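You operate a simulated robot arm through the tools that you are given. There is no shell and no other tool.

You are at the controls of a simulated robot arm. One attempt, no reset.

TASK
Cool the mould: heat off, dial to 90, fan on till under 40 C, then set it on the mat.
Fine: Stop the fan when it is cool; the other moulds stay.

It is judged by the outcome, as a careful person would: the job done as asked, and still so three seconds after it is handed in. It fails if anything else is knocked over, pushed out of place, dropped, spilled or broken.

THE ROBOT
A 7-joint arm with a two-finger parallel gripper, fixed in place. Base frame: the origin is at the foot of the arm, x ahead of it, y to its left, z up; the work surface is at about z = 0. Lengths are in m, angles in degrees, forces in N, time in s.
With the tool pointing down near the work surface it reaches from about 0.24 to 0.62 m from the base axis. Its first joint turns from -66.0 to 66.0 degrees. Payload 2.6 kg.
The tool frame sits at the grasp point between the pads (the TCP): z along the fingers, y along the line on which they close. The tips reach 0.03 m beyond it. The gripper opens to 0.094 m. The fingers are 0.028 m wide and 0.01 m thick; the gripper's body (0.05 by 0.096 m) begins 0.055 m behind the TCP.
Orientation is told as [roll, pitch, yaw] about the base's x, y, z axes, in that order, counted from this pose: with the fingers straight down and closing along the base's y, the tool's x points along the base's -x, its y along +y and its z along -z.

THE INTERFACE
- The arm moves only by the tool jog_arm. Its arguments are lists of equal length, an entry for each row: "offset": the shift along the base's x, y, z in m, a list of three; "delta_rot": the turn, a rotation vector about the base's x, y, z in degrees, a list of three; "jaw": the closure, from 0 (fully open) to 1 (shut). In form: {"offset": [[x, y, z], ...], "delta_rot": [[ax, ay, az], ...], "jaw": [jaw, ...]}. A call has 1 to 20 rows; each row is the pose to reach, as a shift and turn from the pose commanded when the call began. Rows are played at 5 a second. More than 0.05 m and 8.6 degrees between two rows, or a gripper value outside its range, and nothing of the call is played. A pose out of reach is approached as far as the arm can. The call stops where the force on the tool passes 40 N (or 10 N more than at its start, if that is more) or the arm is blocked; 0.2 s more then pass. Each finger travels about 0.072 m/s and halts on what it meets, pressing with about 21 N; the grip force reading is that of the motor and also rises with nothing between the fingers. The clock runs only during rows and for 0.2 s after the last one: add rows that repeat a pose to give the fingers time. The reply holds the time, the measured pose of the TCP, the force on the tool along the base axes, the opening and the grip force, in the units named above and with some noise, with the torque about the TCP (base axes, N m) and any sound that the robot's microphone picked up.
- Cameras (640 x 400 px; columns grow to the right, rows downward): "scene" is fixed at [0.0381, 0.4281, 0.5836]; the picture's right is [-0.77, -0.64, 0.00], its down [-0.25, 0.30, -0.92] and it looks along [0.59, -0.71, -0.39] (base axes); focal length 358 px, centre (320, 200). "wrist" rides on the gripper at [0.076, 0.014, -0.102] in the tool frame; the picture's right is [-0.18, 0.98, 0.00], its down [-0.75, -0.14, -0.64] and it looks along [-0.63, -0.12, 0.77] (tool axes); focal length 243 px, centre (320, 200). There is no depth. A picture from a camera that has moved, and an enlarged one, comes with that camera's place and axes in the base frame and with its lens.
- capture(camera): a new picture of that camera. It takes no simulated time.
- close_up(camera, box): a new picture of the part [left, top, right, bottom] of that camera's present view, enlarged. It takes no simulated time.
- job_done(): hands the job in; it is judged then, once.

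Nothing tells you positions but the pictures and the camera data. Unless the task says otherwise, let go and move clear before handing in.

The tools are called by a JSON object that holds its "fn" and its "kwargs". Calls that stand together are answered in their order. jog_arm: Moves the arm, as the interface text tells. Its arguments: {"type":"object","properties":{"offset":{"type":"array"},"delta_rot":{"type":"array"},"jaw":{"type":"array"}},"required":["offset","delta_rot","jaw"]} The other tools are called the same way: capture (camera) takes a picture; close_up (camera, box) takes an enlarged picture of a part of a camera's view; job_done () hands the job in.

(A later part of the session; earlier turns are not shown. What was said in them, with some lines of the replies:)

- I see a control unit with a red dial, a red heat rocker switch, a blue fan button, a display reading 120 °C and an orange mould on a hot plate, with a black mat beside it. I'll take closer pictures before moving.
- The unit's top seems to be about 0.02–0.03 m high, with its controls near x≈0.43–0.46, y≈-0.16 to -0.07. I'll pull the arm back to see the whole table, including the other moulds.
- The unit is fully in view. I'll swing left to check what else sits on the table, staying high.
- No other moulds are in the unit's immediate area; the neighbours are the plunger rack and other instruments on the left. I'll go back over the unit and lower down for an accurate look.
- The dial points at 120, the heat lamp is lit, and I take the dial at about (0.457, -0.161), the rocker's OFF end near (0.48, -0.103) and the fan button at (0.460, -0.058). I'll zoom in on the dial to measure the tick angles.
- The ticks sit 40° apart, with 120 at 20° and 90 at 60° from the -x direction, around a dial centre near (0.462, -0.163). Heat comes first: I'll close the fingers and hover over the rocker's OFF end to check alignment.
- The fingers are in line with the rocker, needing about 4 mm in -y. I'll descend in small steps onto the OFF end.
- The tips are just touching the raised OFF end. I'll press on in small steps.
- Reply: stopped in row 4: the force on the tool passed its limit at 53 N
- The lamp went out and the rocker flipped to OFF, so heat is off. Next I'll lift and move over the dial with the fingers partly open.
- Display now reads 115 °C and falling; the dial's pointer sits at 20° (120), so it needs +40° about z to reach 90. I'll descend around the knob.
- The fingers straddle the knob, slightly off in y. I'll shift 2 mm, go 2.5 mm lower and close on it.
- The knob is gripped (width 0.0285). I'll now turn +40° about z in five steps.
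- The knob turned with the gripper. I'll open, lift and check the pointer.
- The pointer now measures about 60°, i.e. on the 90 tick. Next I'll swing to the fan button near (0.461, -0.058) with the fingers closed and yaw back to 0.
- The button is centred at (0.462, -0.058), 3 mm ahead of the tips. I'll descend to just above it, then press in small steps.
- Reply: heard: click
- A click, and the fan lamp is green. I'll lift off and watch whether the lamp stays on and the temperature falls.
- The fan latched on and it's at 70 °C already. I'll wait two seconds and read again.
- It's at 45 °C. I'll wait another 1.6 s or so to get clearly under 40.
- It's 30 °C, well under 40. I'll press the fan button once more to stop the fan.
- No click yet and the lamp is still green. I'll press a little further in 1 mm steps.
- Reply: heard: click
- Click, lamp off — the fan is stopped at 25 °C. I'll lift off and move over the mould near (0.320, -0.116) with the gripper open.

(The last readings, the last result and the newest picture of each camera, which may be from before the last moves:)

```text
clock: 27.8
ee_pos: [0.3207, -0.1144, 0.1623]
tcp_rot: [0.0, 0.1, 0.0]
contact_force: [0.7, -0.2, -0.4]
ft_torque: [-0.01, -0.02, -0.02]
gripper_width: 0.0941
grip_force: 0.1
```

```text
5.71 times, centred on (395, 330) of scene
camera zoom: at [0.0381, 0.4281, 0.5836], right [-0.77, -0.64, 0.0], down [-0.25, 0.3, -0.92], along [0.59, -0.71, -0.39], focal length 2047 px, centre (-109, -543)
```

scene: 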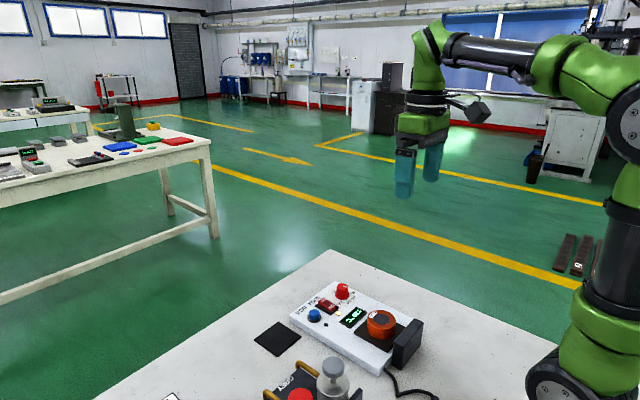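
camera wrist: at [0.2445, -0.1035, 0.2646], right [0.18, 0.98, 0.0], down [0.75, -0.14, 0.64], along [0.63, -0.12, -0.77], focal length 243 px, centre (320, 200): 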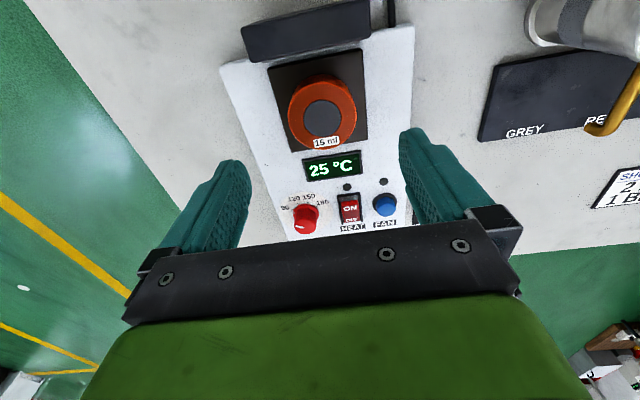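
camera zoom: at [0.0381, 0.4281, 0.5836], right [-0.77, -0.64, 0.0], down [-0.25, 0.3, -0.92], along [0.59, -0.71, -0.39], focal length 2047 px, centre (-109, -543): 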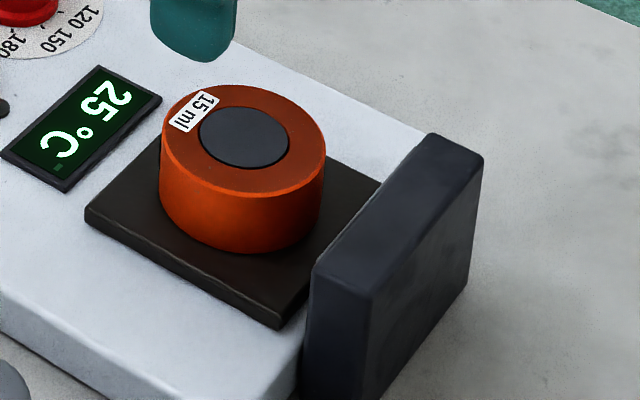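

The mould is about 60 mm across, centred near (0.323, -0.116), spanning roughly z 0.029–0.055. I'll descend around it with the tips staying about 5 mm above the plate.

{"fn": "jog_arm", "kwargs": {"offset": [[0.002, -0.001, -0.03], [0.002, -0.001, -0.06], [0.002, -0.001, -0.08], [0.002, -0.001, -0.09], [0.002, -0.001, -0.097], [0.002, -0.001, -0.097]], "delta_rot": [[0, 0, 0], [0, 0, 0], [0, 0, 0], [0, 0, 0], [0, 0, 0], [0, 0, 0]], "jaw": [0, 0, 0, 0, 0, 0]}}

{"fn": "capture", "kwargs": {"camera": "wrist"}}

{"fn": "close_up", "kwargs": {"camera": "scene", "box": [330, 250, 450, 370]}}

```text
clock: 29.2
ee_pos: [0.3242, -0.1167, 0.0671]
tcp_rot: [0.1, 0.1, 0.0]
contact_force: [0.7, 0.8, -0.2]
ft_torque: [0.0, -0.03, -0.02]
gripper_width: 0.094
grip_force: 0.0
```

```text
taken
camera wrist: at [0.2476, -0.1045, 0.1697], right [0.18, 0.98, 0.0], down [0.75, -0.14, 0.64], along [0.63, -0.12, -0.77], focal length 243 px, centre (320, 200)
```

wrist: 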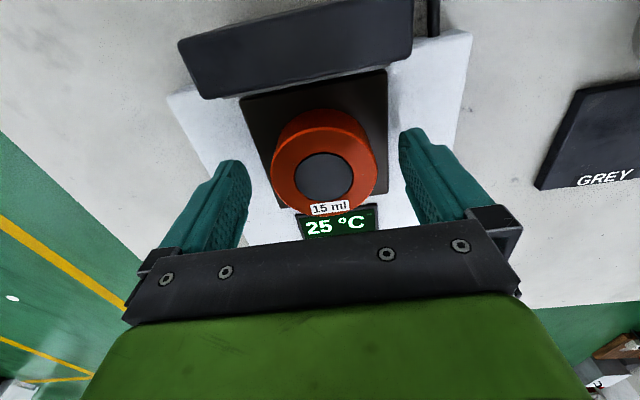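

```text
3.33 times, centred on (390, 310) of scene
camera zoom: at [0.0381, 0.4281, 0.5836], right [-0.77, -0.64, 0.0], down [-0.25, 0.3, -0.92], along [0.59, -0.71, -0.39], focal length 1194 px, centre (87, -167)
```

zoom: 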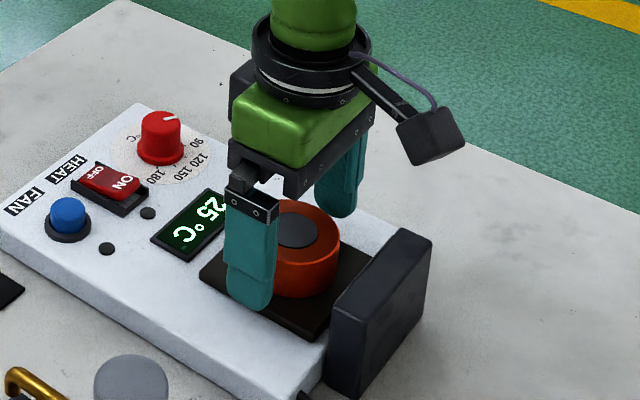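

The mould is centred between the fingers. I'll lower 3 mm more and close on it.

{"fn": "jog_arm", "kwargs": {"offset": [[-0.0015, 0.0005, -0.003], [-0.0015, 0.0005, -0.003], [-0.0015, 0.0005, -0.003], [-0.0015, 0.0005, -0.003], [-0.0015, 0.0005, -0.003], [-0.0015, 0.0005, -0.003]], "delta_rot": [[0, 0, 0], [0, 0, 0], [0, 0, 0], [0, 0, 0], [0, 0, 0], [0, 0, 0]], "jaw": [0.1, 0.2, 0.3, 0.4, 0.6, 0.7]}}

{"fn": "capture", "kwargs": {"camera": "wrist"}}

```text
clock: 30.6
ee_pos: [0.323, -0.1166, 0.0631]
tcp_rot: [0.1, 0.1, 0.0]
contact_force: [-0.8, -0.3, 0.3]
ft_torque: [0.01, 0.01, -0.01]
gripper_width: 0.0591
grip_force: 20.8
```

```text
taken
camera wrist: at [0.2464, -0.1038, 0.1663], right [0.18, 0.98, 0.0], down [0.75, -0.14, 0.64], along [0.63, -0.12, -0.77], focal length 243 px, centre (320, 200)
```

wrist: 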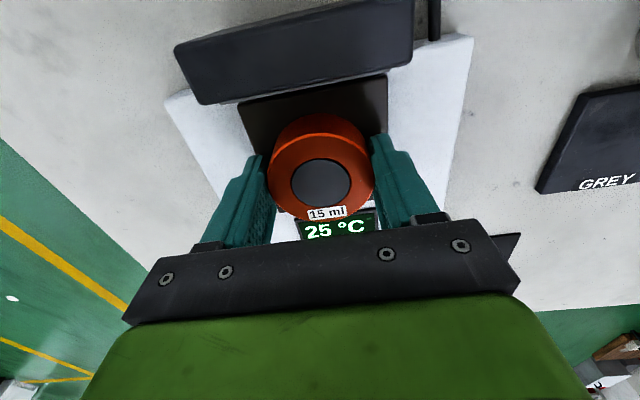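

The mould is gripped at 59 mm. I'll lift it straight up and check it is held.

{"fn": "jog_arm", "kwargs": {"offset": [[0, 0, 0.01], [0, 0, 0.03], [0, 0, 0.05], [0, 0, 0.07], [0, 0, 0.09], [0, 0, 0.09]], "delta_rot": [[0, 0, 0], [0, 0, 0], [0, 0, 0], [0, 0, 0], [0, 0, 0], [0, 0, 0]], "jaw": [0.7, 0.7, 0.7, 0.7, 0.7, 0.7]}}

{"fn": "capture", "kwargs": {"camera": "wrist"}}

{"fn": "close_up", "kwargs": {"camera": "scene", "box": [240, 220, 440, 380]}}

```text
clock: 32.0
ee_pos: [0.3226, -0.1159, 0.1524]
tcp_rot: [-0.1, 0.1, 0.0]
contact_force: [0.1, -0.2, -1.3]
ft_torque: [0.0, 0.04, -0.06]
gripper_width: 0.0593
grip_force: 20.8
```

```text
taken
camera wrist: at [0.2473, -0.1028, 0.2553], right [0.18, 0.98, 0.0], down [0.75, -0.14, 0.64], along [0.63, -0.12, -0.77], focal length 243 px, centre (320, 200)
```

wrist: 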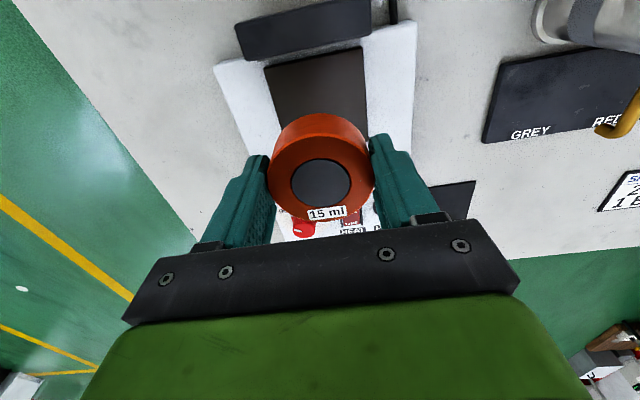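

```text
2.50 times, centred on (340, 300) of scene
camera zoom: at [0.0381, 0.4281, 0.5836], right [-0.77, -0.64, 0.0], down [-0.25, 0.3, -0.92], along [0.59, -0.71, -0.39], focal length 896 px, centre (270, -50)
```

zoom: 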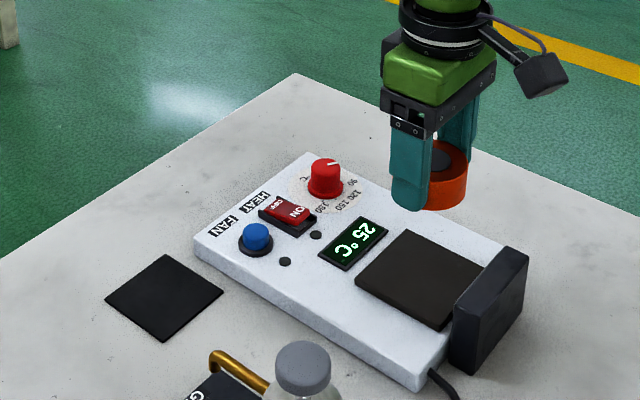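

The mould is held and the plate is clear. I'll check where exactly it sits in the grip before carrying it over the mat centre near (0.497, 0.024).

{"fn": "close_up", "kwargs": {"camera": "wrist", "box": [240, 100, 400, 230]}}

{"fn": "jog_arm", "kwargs": {"offset": [[0.03, 0, 0.01], [0.07, 0, 0.01], [0.11, 0, 0.01], [0.15, 0, 0.01], [0.174, 0.0, 0.01], [0.174, 0.04, 0.01], [0.174, 0.08, 0.01], [0.174, 0.12, 0.01], [0.174, 0.14, 0.01], [0.174, 0.14, 0.01]], "delta_rot": [[0, 0, 0], [0, 0, 0], [0, 0, 0], [0, 0, 0], [0, 0, 0], [0, 0, 0], [0, 0, 0], [0, 0, 0], [0, 0, 0], [0, 0, 0]], "jaw": [0.7, 0.7, 0.7, 0.7, 0.7, 0.7, 0.7, 0.7, 0.7, 0.7]}}

{"fn": "capture", "kwargs": {"camera": "wrist"}}

{"fn": "close_up", "kwargs": {"camera": "scene", "box": [220, 220, 420, 380]}}

```text
3.08 times, centred on (320, 165) of wrist
camera zoom: at [0.2473, -0.1028, 0.2553], right [0.18, 0.98, 0.0], down [0.75, -0.14, 0.64], along [0.63, -0.12, -0.77], focal length 746 px, centre (320, 308)
```

zoom: 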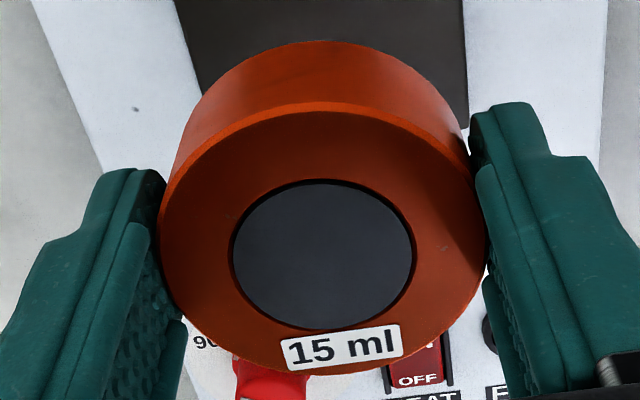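

```text
clock: 34.2
ee_pos: [0.4965, 0.0247, 0.1642]
tcp_rot: [-0.2, 0.1, 0.0]
contact_force: [0.2, -0.1, -1.7]
ft_torque: [0.02, -0.01, -0.01]
gripper_width: 0.0591
grip_force: 21.5
```

```text
taken
camera wrist: at [0.4208, 0.0375, 0.2667], right [0.18, 0.98, 0.0], down [0.75, -0.14, 0.64], along [0.63, -0.12, -0.77], focal length 243 px, centre (320, 200)
```

wrist: 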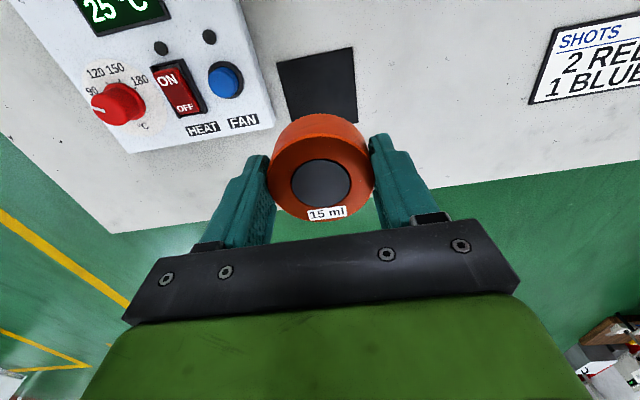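

```text
2.50 times, centred on (320, 300) of scene
camera zoom: at [0.0381, 0.4281, 0.5836], right [-0.77, -0.64, 0.0], down [-0.25, 0.3, -0.92], along [0.59, -0.71, -0.39], focal length 896 px, centre (320, -50)
```

zoom: 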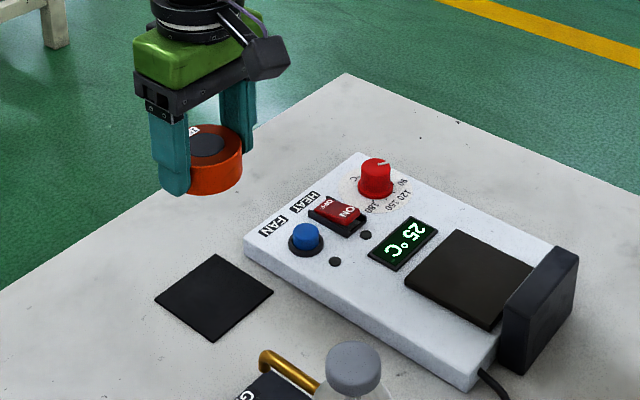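

The mould is centred in the grip and over the mat. I'll lower it to a few millimetres above the mat and check.

{"fn": "jog_arm", "kwargs": {"offset": [[0.0005, -0.001, -0.04], [0.0005, -0.001, -0.08], [0.0005, -0.001, -0.105], [0.0005, -0.001, -0.115], [0.0005, -0.001, -0.12], [0.0005, -0.001, -0.12]], "delta_rot": [[0, 0, 0], [0, 0, 0], [0, 0, 0], [0, 0, 0], [0, 0, 0], [0, 0, 0]], "jaw": [0.7, 0.7, 0.7, 0.7, 0.7, 0.7]}}

{"fn": "capture", "kwargs": {"camera": "wrist"}}

{"fn": "close_up", "kwargs": {"camera": "scene", "box": [230, 280, 330, 370]}}

```text
clock: 35.6
ee_pos: [0.4965, 0.0236, 0.0438]
tcp_rot: [-0.1, 0.1, 0.0]
contact_force: [0.2, 0.0, -1.7]
ft_torque: [0.01, 0.01, -0.02]
gripper_width: 0.0591
grip_force: 21.0
```

```text
taken
camera wrist: at [0.4205, 0.0355, 0.1461], right [0.18, 0.98, 0.0], down [0.76, -0.14, 0.64], along [0.63, -0.12, -0.77], focal length 243 px, centre (320, 200)
```

wrist: 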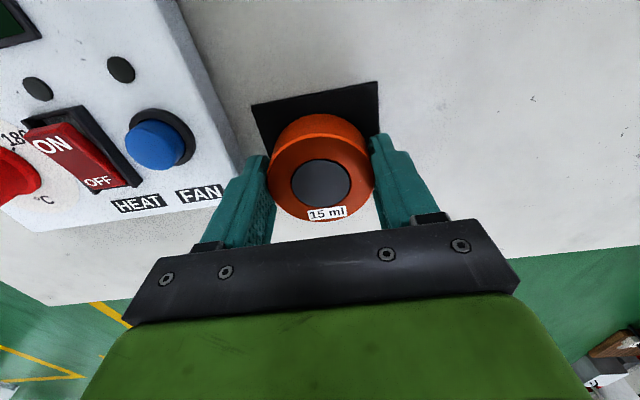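

```text
4.44 times, centred on (280, 325) of scene
camera zoom: at [0.0381, 0.4281, 0.5836], right [-0.77, -0.64, 0.0], down [-0.25, 0.3, -0.92], along [0.59, -0.71, -0.39], focal length 1592 px, centre (498, -356)
```

zoom: 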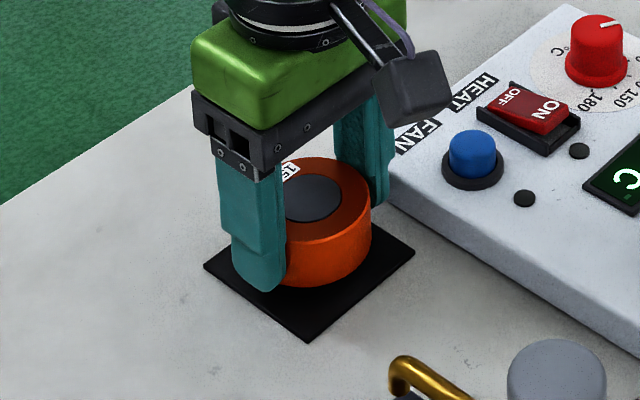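

It's hovering just above the mat, well centred. I'll lower in 1.5 mm steps until it touches.

{"fn": "jog_arm", "kwargs": {"offset": [[0.001, 0, -0.0015], [0.001, 0, -0.003], [0.001, 0, -0.0045], [0.001, 0, -0.006]], "delta_rot": [[0, 0, 0], [0, 0, 0], [0, 0, 0], [0, 0, 0]], "jaw": [0.7, 0.7, 0.7, 0.7]}}

{"fn": "close_up", "kwargs": {"camera": "scene", "box": [240, 300, 310, 350]}}

```text
clock: 36.6
ee_pos: [0.4988, 0.0224, 0.0371]
tcp_rot: [0.0, 0.2, -0.1]
contact_force: [-1.0, 0.5, -1.0]
ft_torque: [0.04, -0.01, 0.02]
gripper_width: 0.0593
grip_force: 20.7
```

```text
8.00 times, centred on (275, 325) of scene
camera zoom: at [0.0381, 0.4281, 0.5836], right [-0.77, -0.64, 0.0], down [-0.25, 0.3, -0.92], along [0.59, -0.71, -0.39], focal length 2866 px, centre (680, -800)
```

zoom: 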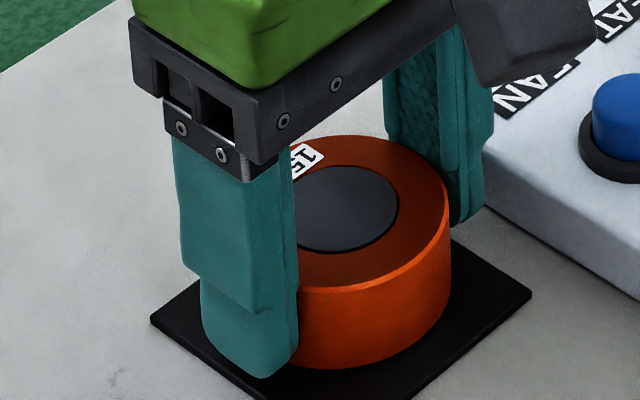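

{"fn": "jog_arm", "kwargs": {"offset": [[-0.001, 0.001, -0.001], [-0.001, 0.001, -0.002]], "delta_rot": [[0, 0, 0], [0, 0, 0]], "jaw": [0.7, 0.7]}}

{"fn": "close_up", "kwargs": {"camera": "scene", "box": [240, 300, 310, 350]}}

```text
clock: 37.2
ee_pos: [0.4973, 0.0228, 0.0375]
tcp_rot: [-0.1, 0.1, 0.1]
contact_force: [-5.8, -2.1, 11.7]
ft_torque: [0.1, 0.35, 0.1]
gripper_width: 0.059
grip_force: 21.0
```

```text
8.00 times, centred on (275, 325) of scene
camera zoom: at [0.038, 0.4281, 0.5836], right [-0.77, -0.64, 0.0], down [-0.25, 0.3, -0.92], along [0.59, -0.71, -0.39], focal length 2866 px, centre (680, -800)
```

zoom: 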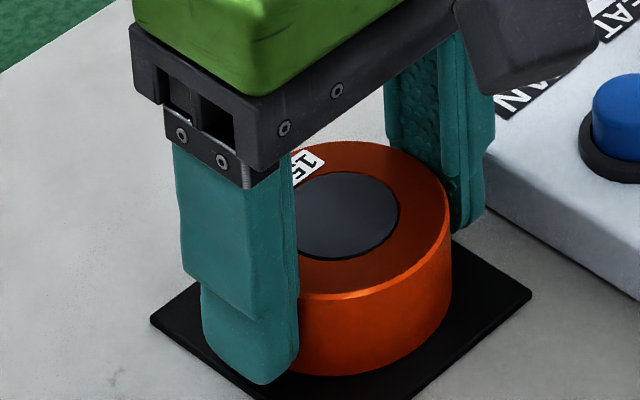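

The mould is seated on the mat (upward force about 12 N). I'll ease off 1 mm and open the fingers only to about 72 mm, to stay clear of the unit's side.

{"fn": "jog_arm", "kwargs": {"offset": [[0.0005, 0, 0.001], [0.0005, 0, 0.001], [0.0005, 0, 0.001], [0.0005, 0, 0.001], [0.0005, 0, 0.001]], "delta_rot": [[0, 0, 0], [0, 0, 0], [0, 0, 0], [0, 0, 0], [0, 0, 0]], "jaw": [0.7, 0.35, 0.24, 0.24, 0.24]}}

{"fn": "capture", "kwargs": {"camera": "wrist"}}

{"fn": "close_up", "kwargs": {"camera": "scene", "box": [230, 290, 330, 360]}}

```text
clock: 38.4
ee_pos: [0.4976, 0.0232, 0.0366]
tcp_rot: [0.0, 0.1, 0.0]
contact_force: [0.1, 0.6, 0.2]
ft_torque: [0.01, 0.0, 0.02]
gripper_width: 0.0716
grip_force: 0.0
```

```text
taken
camera wrist: at [0.4218, 0.0353, 0.1394], right [0.18, 0.98, 0.0], down [0.75, -0.14, 0.64], along [0.63, -0.12, -0.77], focal length 243 px, centre (320, 200)
```

wrist: 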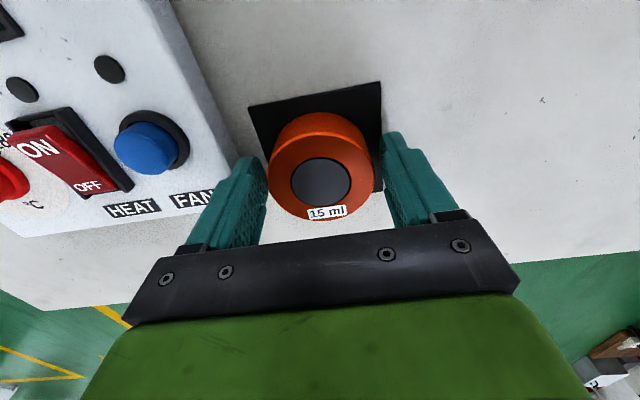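

```text
5.71 times, centred on (280, 325) of scene
camera zoom: at [0.0381, 0.4281, 0.5836], right [-0.77, -0.64, 0.0], down [-0.25, 0.3, -0.92], along [0.59, -0.71, -0.39], focal length 2047 px, centre (549, -514)
```

zoom: 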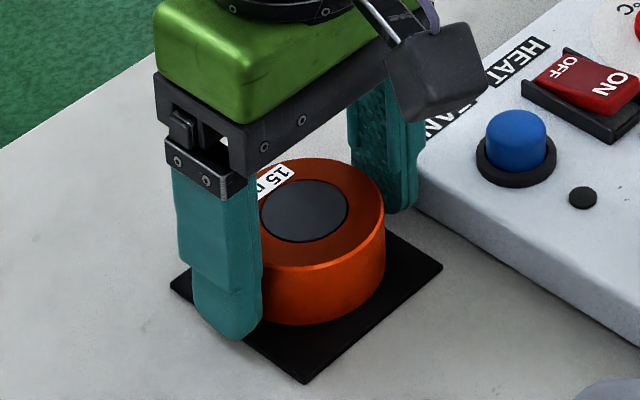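

The fingers are free of the mould and clear of the unit. I'll lift straight up and back to check everything from above.

{"fn": "jog_arm", "kwargs": {"offset": [[0, 0, 0.015], [0, 0, 0.04], [0, 0, 0.08], [0, 0, 0.12], [0, 0, 0.16], [-0.04, 0, 0.18], [-0.08, 0, 0.2], [-0.12, -0.02, 0.22], [-0.16, -0.04, 0.24], [-0.19, -0.06, 0.26], [-0.19, -0.06, 0.26]], "delta_rot": [[0, 0, 0], [0, 0, 0], [0, 0, 0], [0, 0, 0], [0, 0, 0], [0, 0, 0], [0, 0, 0], [0, 0, 0], [0, 0, 0], [0, 0, 0], [0, 0, 0]], "jaw": [0.24, 0.24, 0.24, 0.24, 0.24, 0.24, 0.24, 0.24, 0.24, 0.24, 0.24]}}

{"fn": "capture", "kwargs": {"camera": "wrist"}}

{"fn": "close_up", "kwargs": {"camera": "wrist", "box": [200, 40, 440, 190]}}

{"fn": "close_up", "kwargs": {"camera": "scene", "box": [230, 260, 430, 390]}}

{"fn": "capture", "kwargs": {"camera": "scene"}}

```text
clock: 40.8
ee_pos: [0.3073, -0.0381, 0.2988]
tcp_rot: [-0.1, 0.1, 0.0]
contact_force: [0.6, 0.4, 0.3]
ft_torque: [0.03, -0.01, -0.03]
gripper_width: 0.0711
grip_force: 0.0
```

```text
taken
camera wrist: at [0.231, -0.0246, 0.4015], right [0.18, 0.98, 0.0], down [0.76, -0.14, 0.64], along [0.63, -0.12, -0.77], focal length 243 px, centre (320, 200)
```

wrist: 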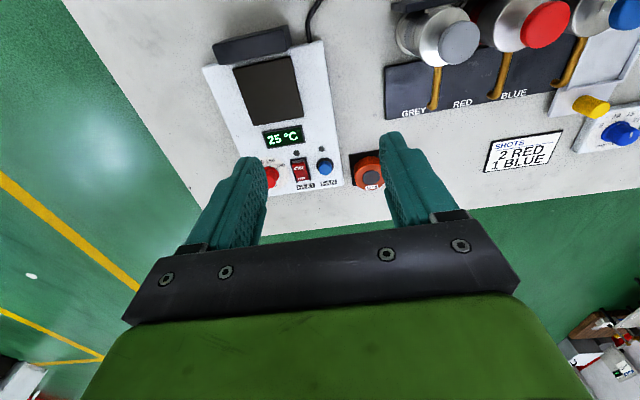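

```text
2.67 times, centred on (320, 115) of wrist
camera zoom: at [0.231, -0.0246, 0.4015], right [0.18, 0.98, 0.0], down [0.76, -0.14, 0.64], along [0.63, -0.12, -0.77], focal length 647 px, centre (320, 427)
```

zoom: 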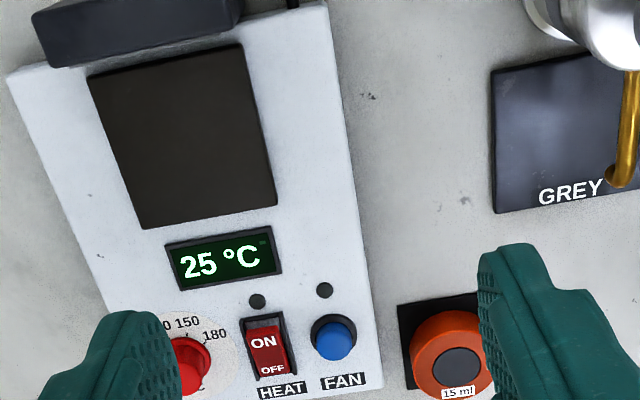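

```text
3.08 times, centred on (330, 325) of scene
camera zoom: at [0.0381, 0.4281, 0.5836], right [-0.77, -0.64, 0.0], down [-0.25, 0.3, -0.92], along [0.59, -0.71, -0.39], focal length 1102 px, centre (289, -185)
```

zoom: 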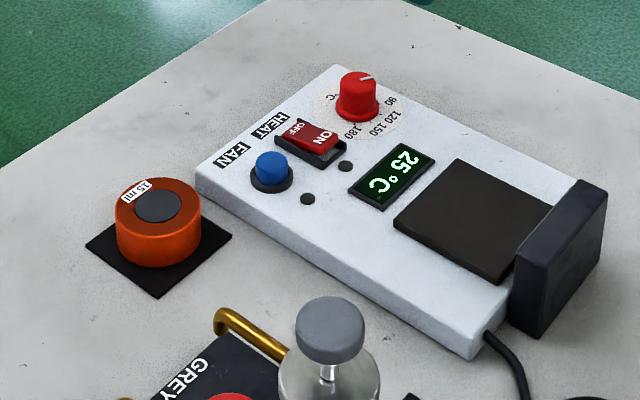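

```text
taken
```

scene: 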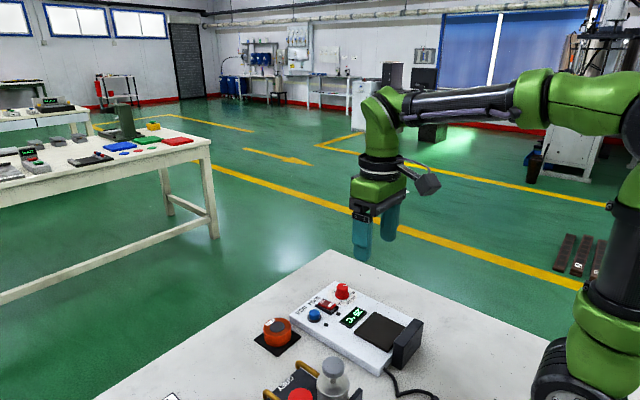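

The mould sits on the mat, both lamps are off and the display reads 25 °C. Before handing in I'll double-check the dial with a clearer view.

{"fn": "jog_arm", "kwargs": {"offset": [[0.03, -0.04, -0.02], [0.06, -0.08, -0.04], [0.08, -0.12, -0.06], [0.08, -0.12, -0.06]], "delta_rot": [[0, 0, 0], [0, 0, 0], [0, 0, 0], [0, 0, 0]], "jaw": [0.24, 0.24, 0.24, 0.24]}}

{"fn": "capture", "kwargs": {"camera": "wrist"}}

{"fn": "close_up", "kwargs": {"camera": "wrist", "box": [270, 80, 370, 160]}}

{"fn": "close_up", "kwargs": {"camera": "scene", "box": [320, 275, 370, 310]}}

```text
refused: row 1 steps farther than a row can; nothing moved
```

```text
taken
camera wrist: at [0.231, -0.0246, 0.4015], right [0.18, 0.98, 0.0], down [0.76, -0.14, 0.64], along [0.63, -0.12, -0.77], focal length 243 px, centre (320, 200)
```

wrist: 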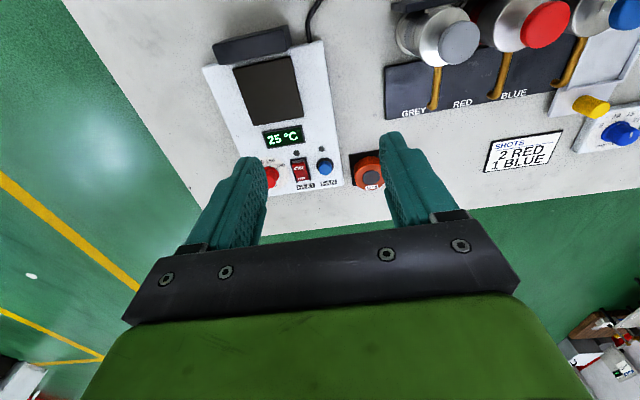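

```text
5.00 times, centred on (320, 120) of wrist
camera zoom: at [0.231, -0.0246, 0.4015], right [0.18, 0.98, 0.0], down [0.76, -0.14, 0.64], along [0.63, -0.12, -0.77], focal length 1213 px, centre (320, 600)
```

zoom: 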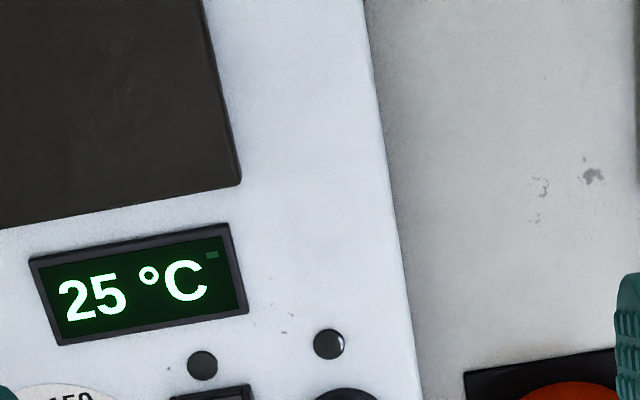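

```text
11.43 times, centred on (345, 292) of scene
camera zoom: at [0.0381, 0.4281, 0.5836], right [-0.77, -0.64, 0.0], down [-0.25, 0.3, -0.92], along [0.59, -0.71, -0.39], focal length 4094 px, centre (34, -857)
```

zoom: 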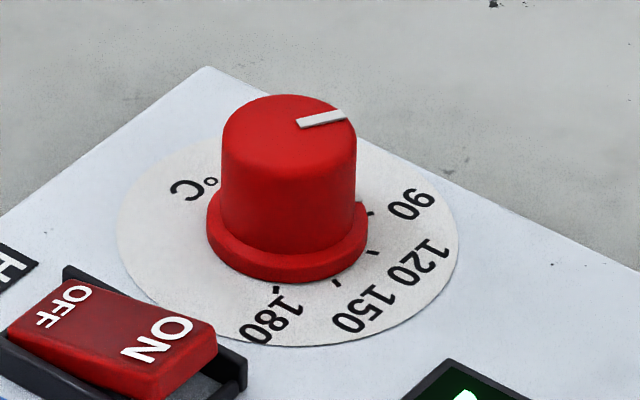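

That row was too long a step, so nothing moved. I'll repeat it with smaller steps to view the dial from above.

{"fn": "jog_arm", "kwargs": {"offset": [[0.02, -0.03, -0.01], [0.04, -0.06, -0.02], [0.06, -0.09, -0.03], [0.07, -0.12, -0.04], [0.07, -0.12, -0.05], [0.07, -0.12, -0.05]], "delta_rot": [[0, 0, 0], [0, 0, 0], [0, 0, 0], [0, 0, 0], [0, 0, 0], [0, 0, 0]], "jaw": [0.24, 0.24, 0.24, 0.24, 0.24, 0.24]}}

{"fn": "capture", "kwargs": {"camera": "wrist"}}

{"fn": "close_up", "kwargs": {"camera": "wrist", "box": [270, 110, 370, 180]}}

```text
clock: 42.2
ee_pos: [0.3773, -0.156, 0.2473]
tcp_rot: [0.0, 0.2, 0.0]
contact_force: [-0.8, 0.0, 0.1]
ft_torque: [-0.03, 0.01, 0.04]
gripper_width: 0.0715
grip_force: 0.0
```

```text
taken
camera wrist: at [0.3008, -0.1438, 0.3493], right [0.18, 0.98, 0.0], down [0.75, -0.14, 0.64], along [0.63, -0.12, -0.77], focal length 243 px, centre (320, 200)
```

wrist: 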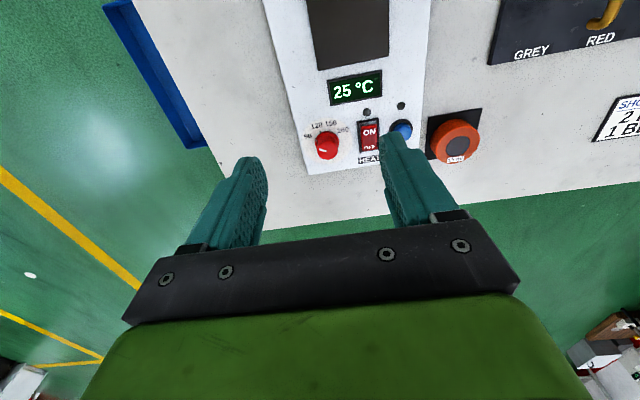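

```text
5.71 times, centred on (320, 145) of wrist
camera zoom: at [0.3008, -0.1438, 0.3493], right [0.18, 0.98, 0.0], down [0.75, -0.14, 0.64], along [0.63, -0.12, -0.77], focal length 1386 px, centre (320, 514)
```

zoom: 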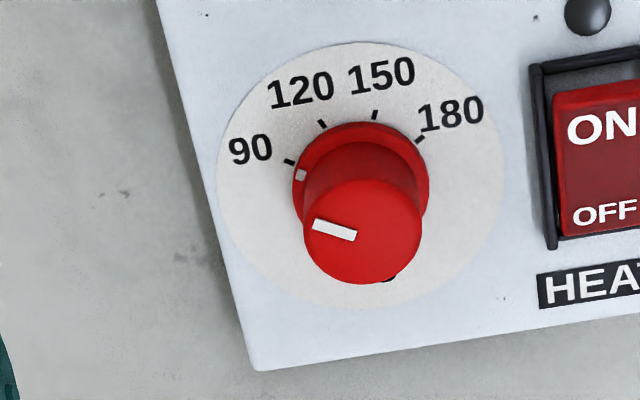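

The dial's mark lines up with the 90 tick, heat and fan lamps are off, the display shows 25 °C, and the mould rests centred on the mat with the gripper well clear. The job is complete, so I'm handing it in.

{"fn": "job_done", "kwargs": {}}

```text
The job is handed in.
```

The mould is cooled and sitting on the mat, and I've handed the job in; I haven't seen the verdict.

- **Heat:** I switched the rocker to OFF and the lamp went out. That press peaked at 53 N, above the 40 N limit, so the arm stopped itself. The switch flipped, and I saw no damage to it or the unit.
- **Dial:** I turned it from 120 to 90, and its mark lines up with the 90 tick.
- **Fan:** It ran until the display showed 30 °C. By the time I'd stopped it, the display read 25 °C and the lamp was off.
- **Mould:** It is centred on the black mat, and the gripper is open and well clear.
- **Other moulds:** I didn't see any in the camera views, and the arm handled nothing but the unit's controls and this mould.
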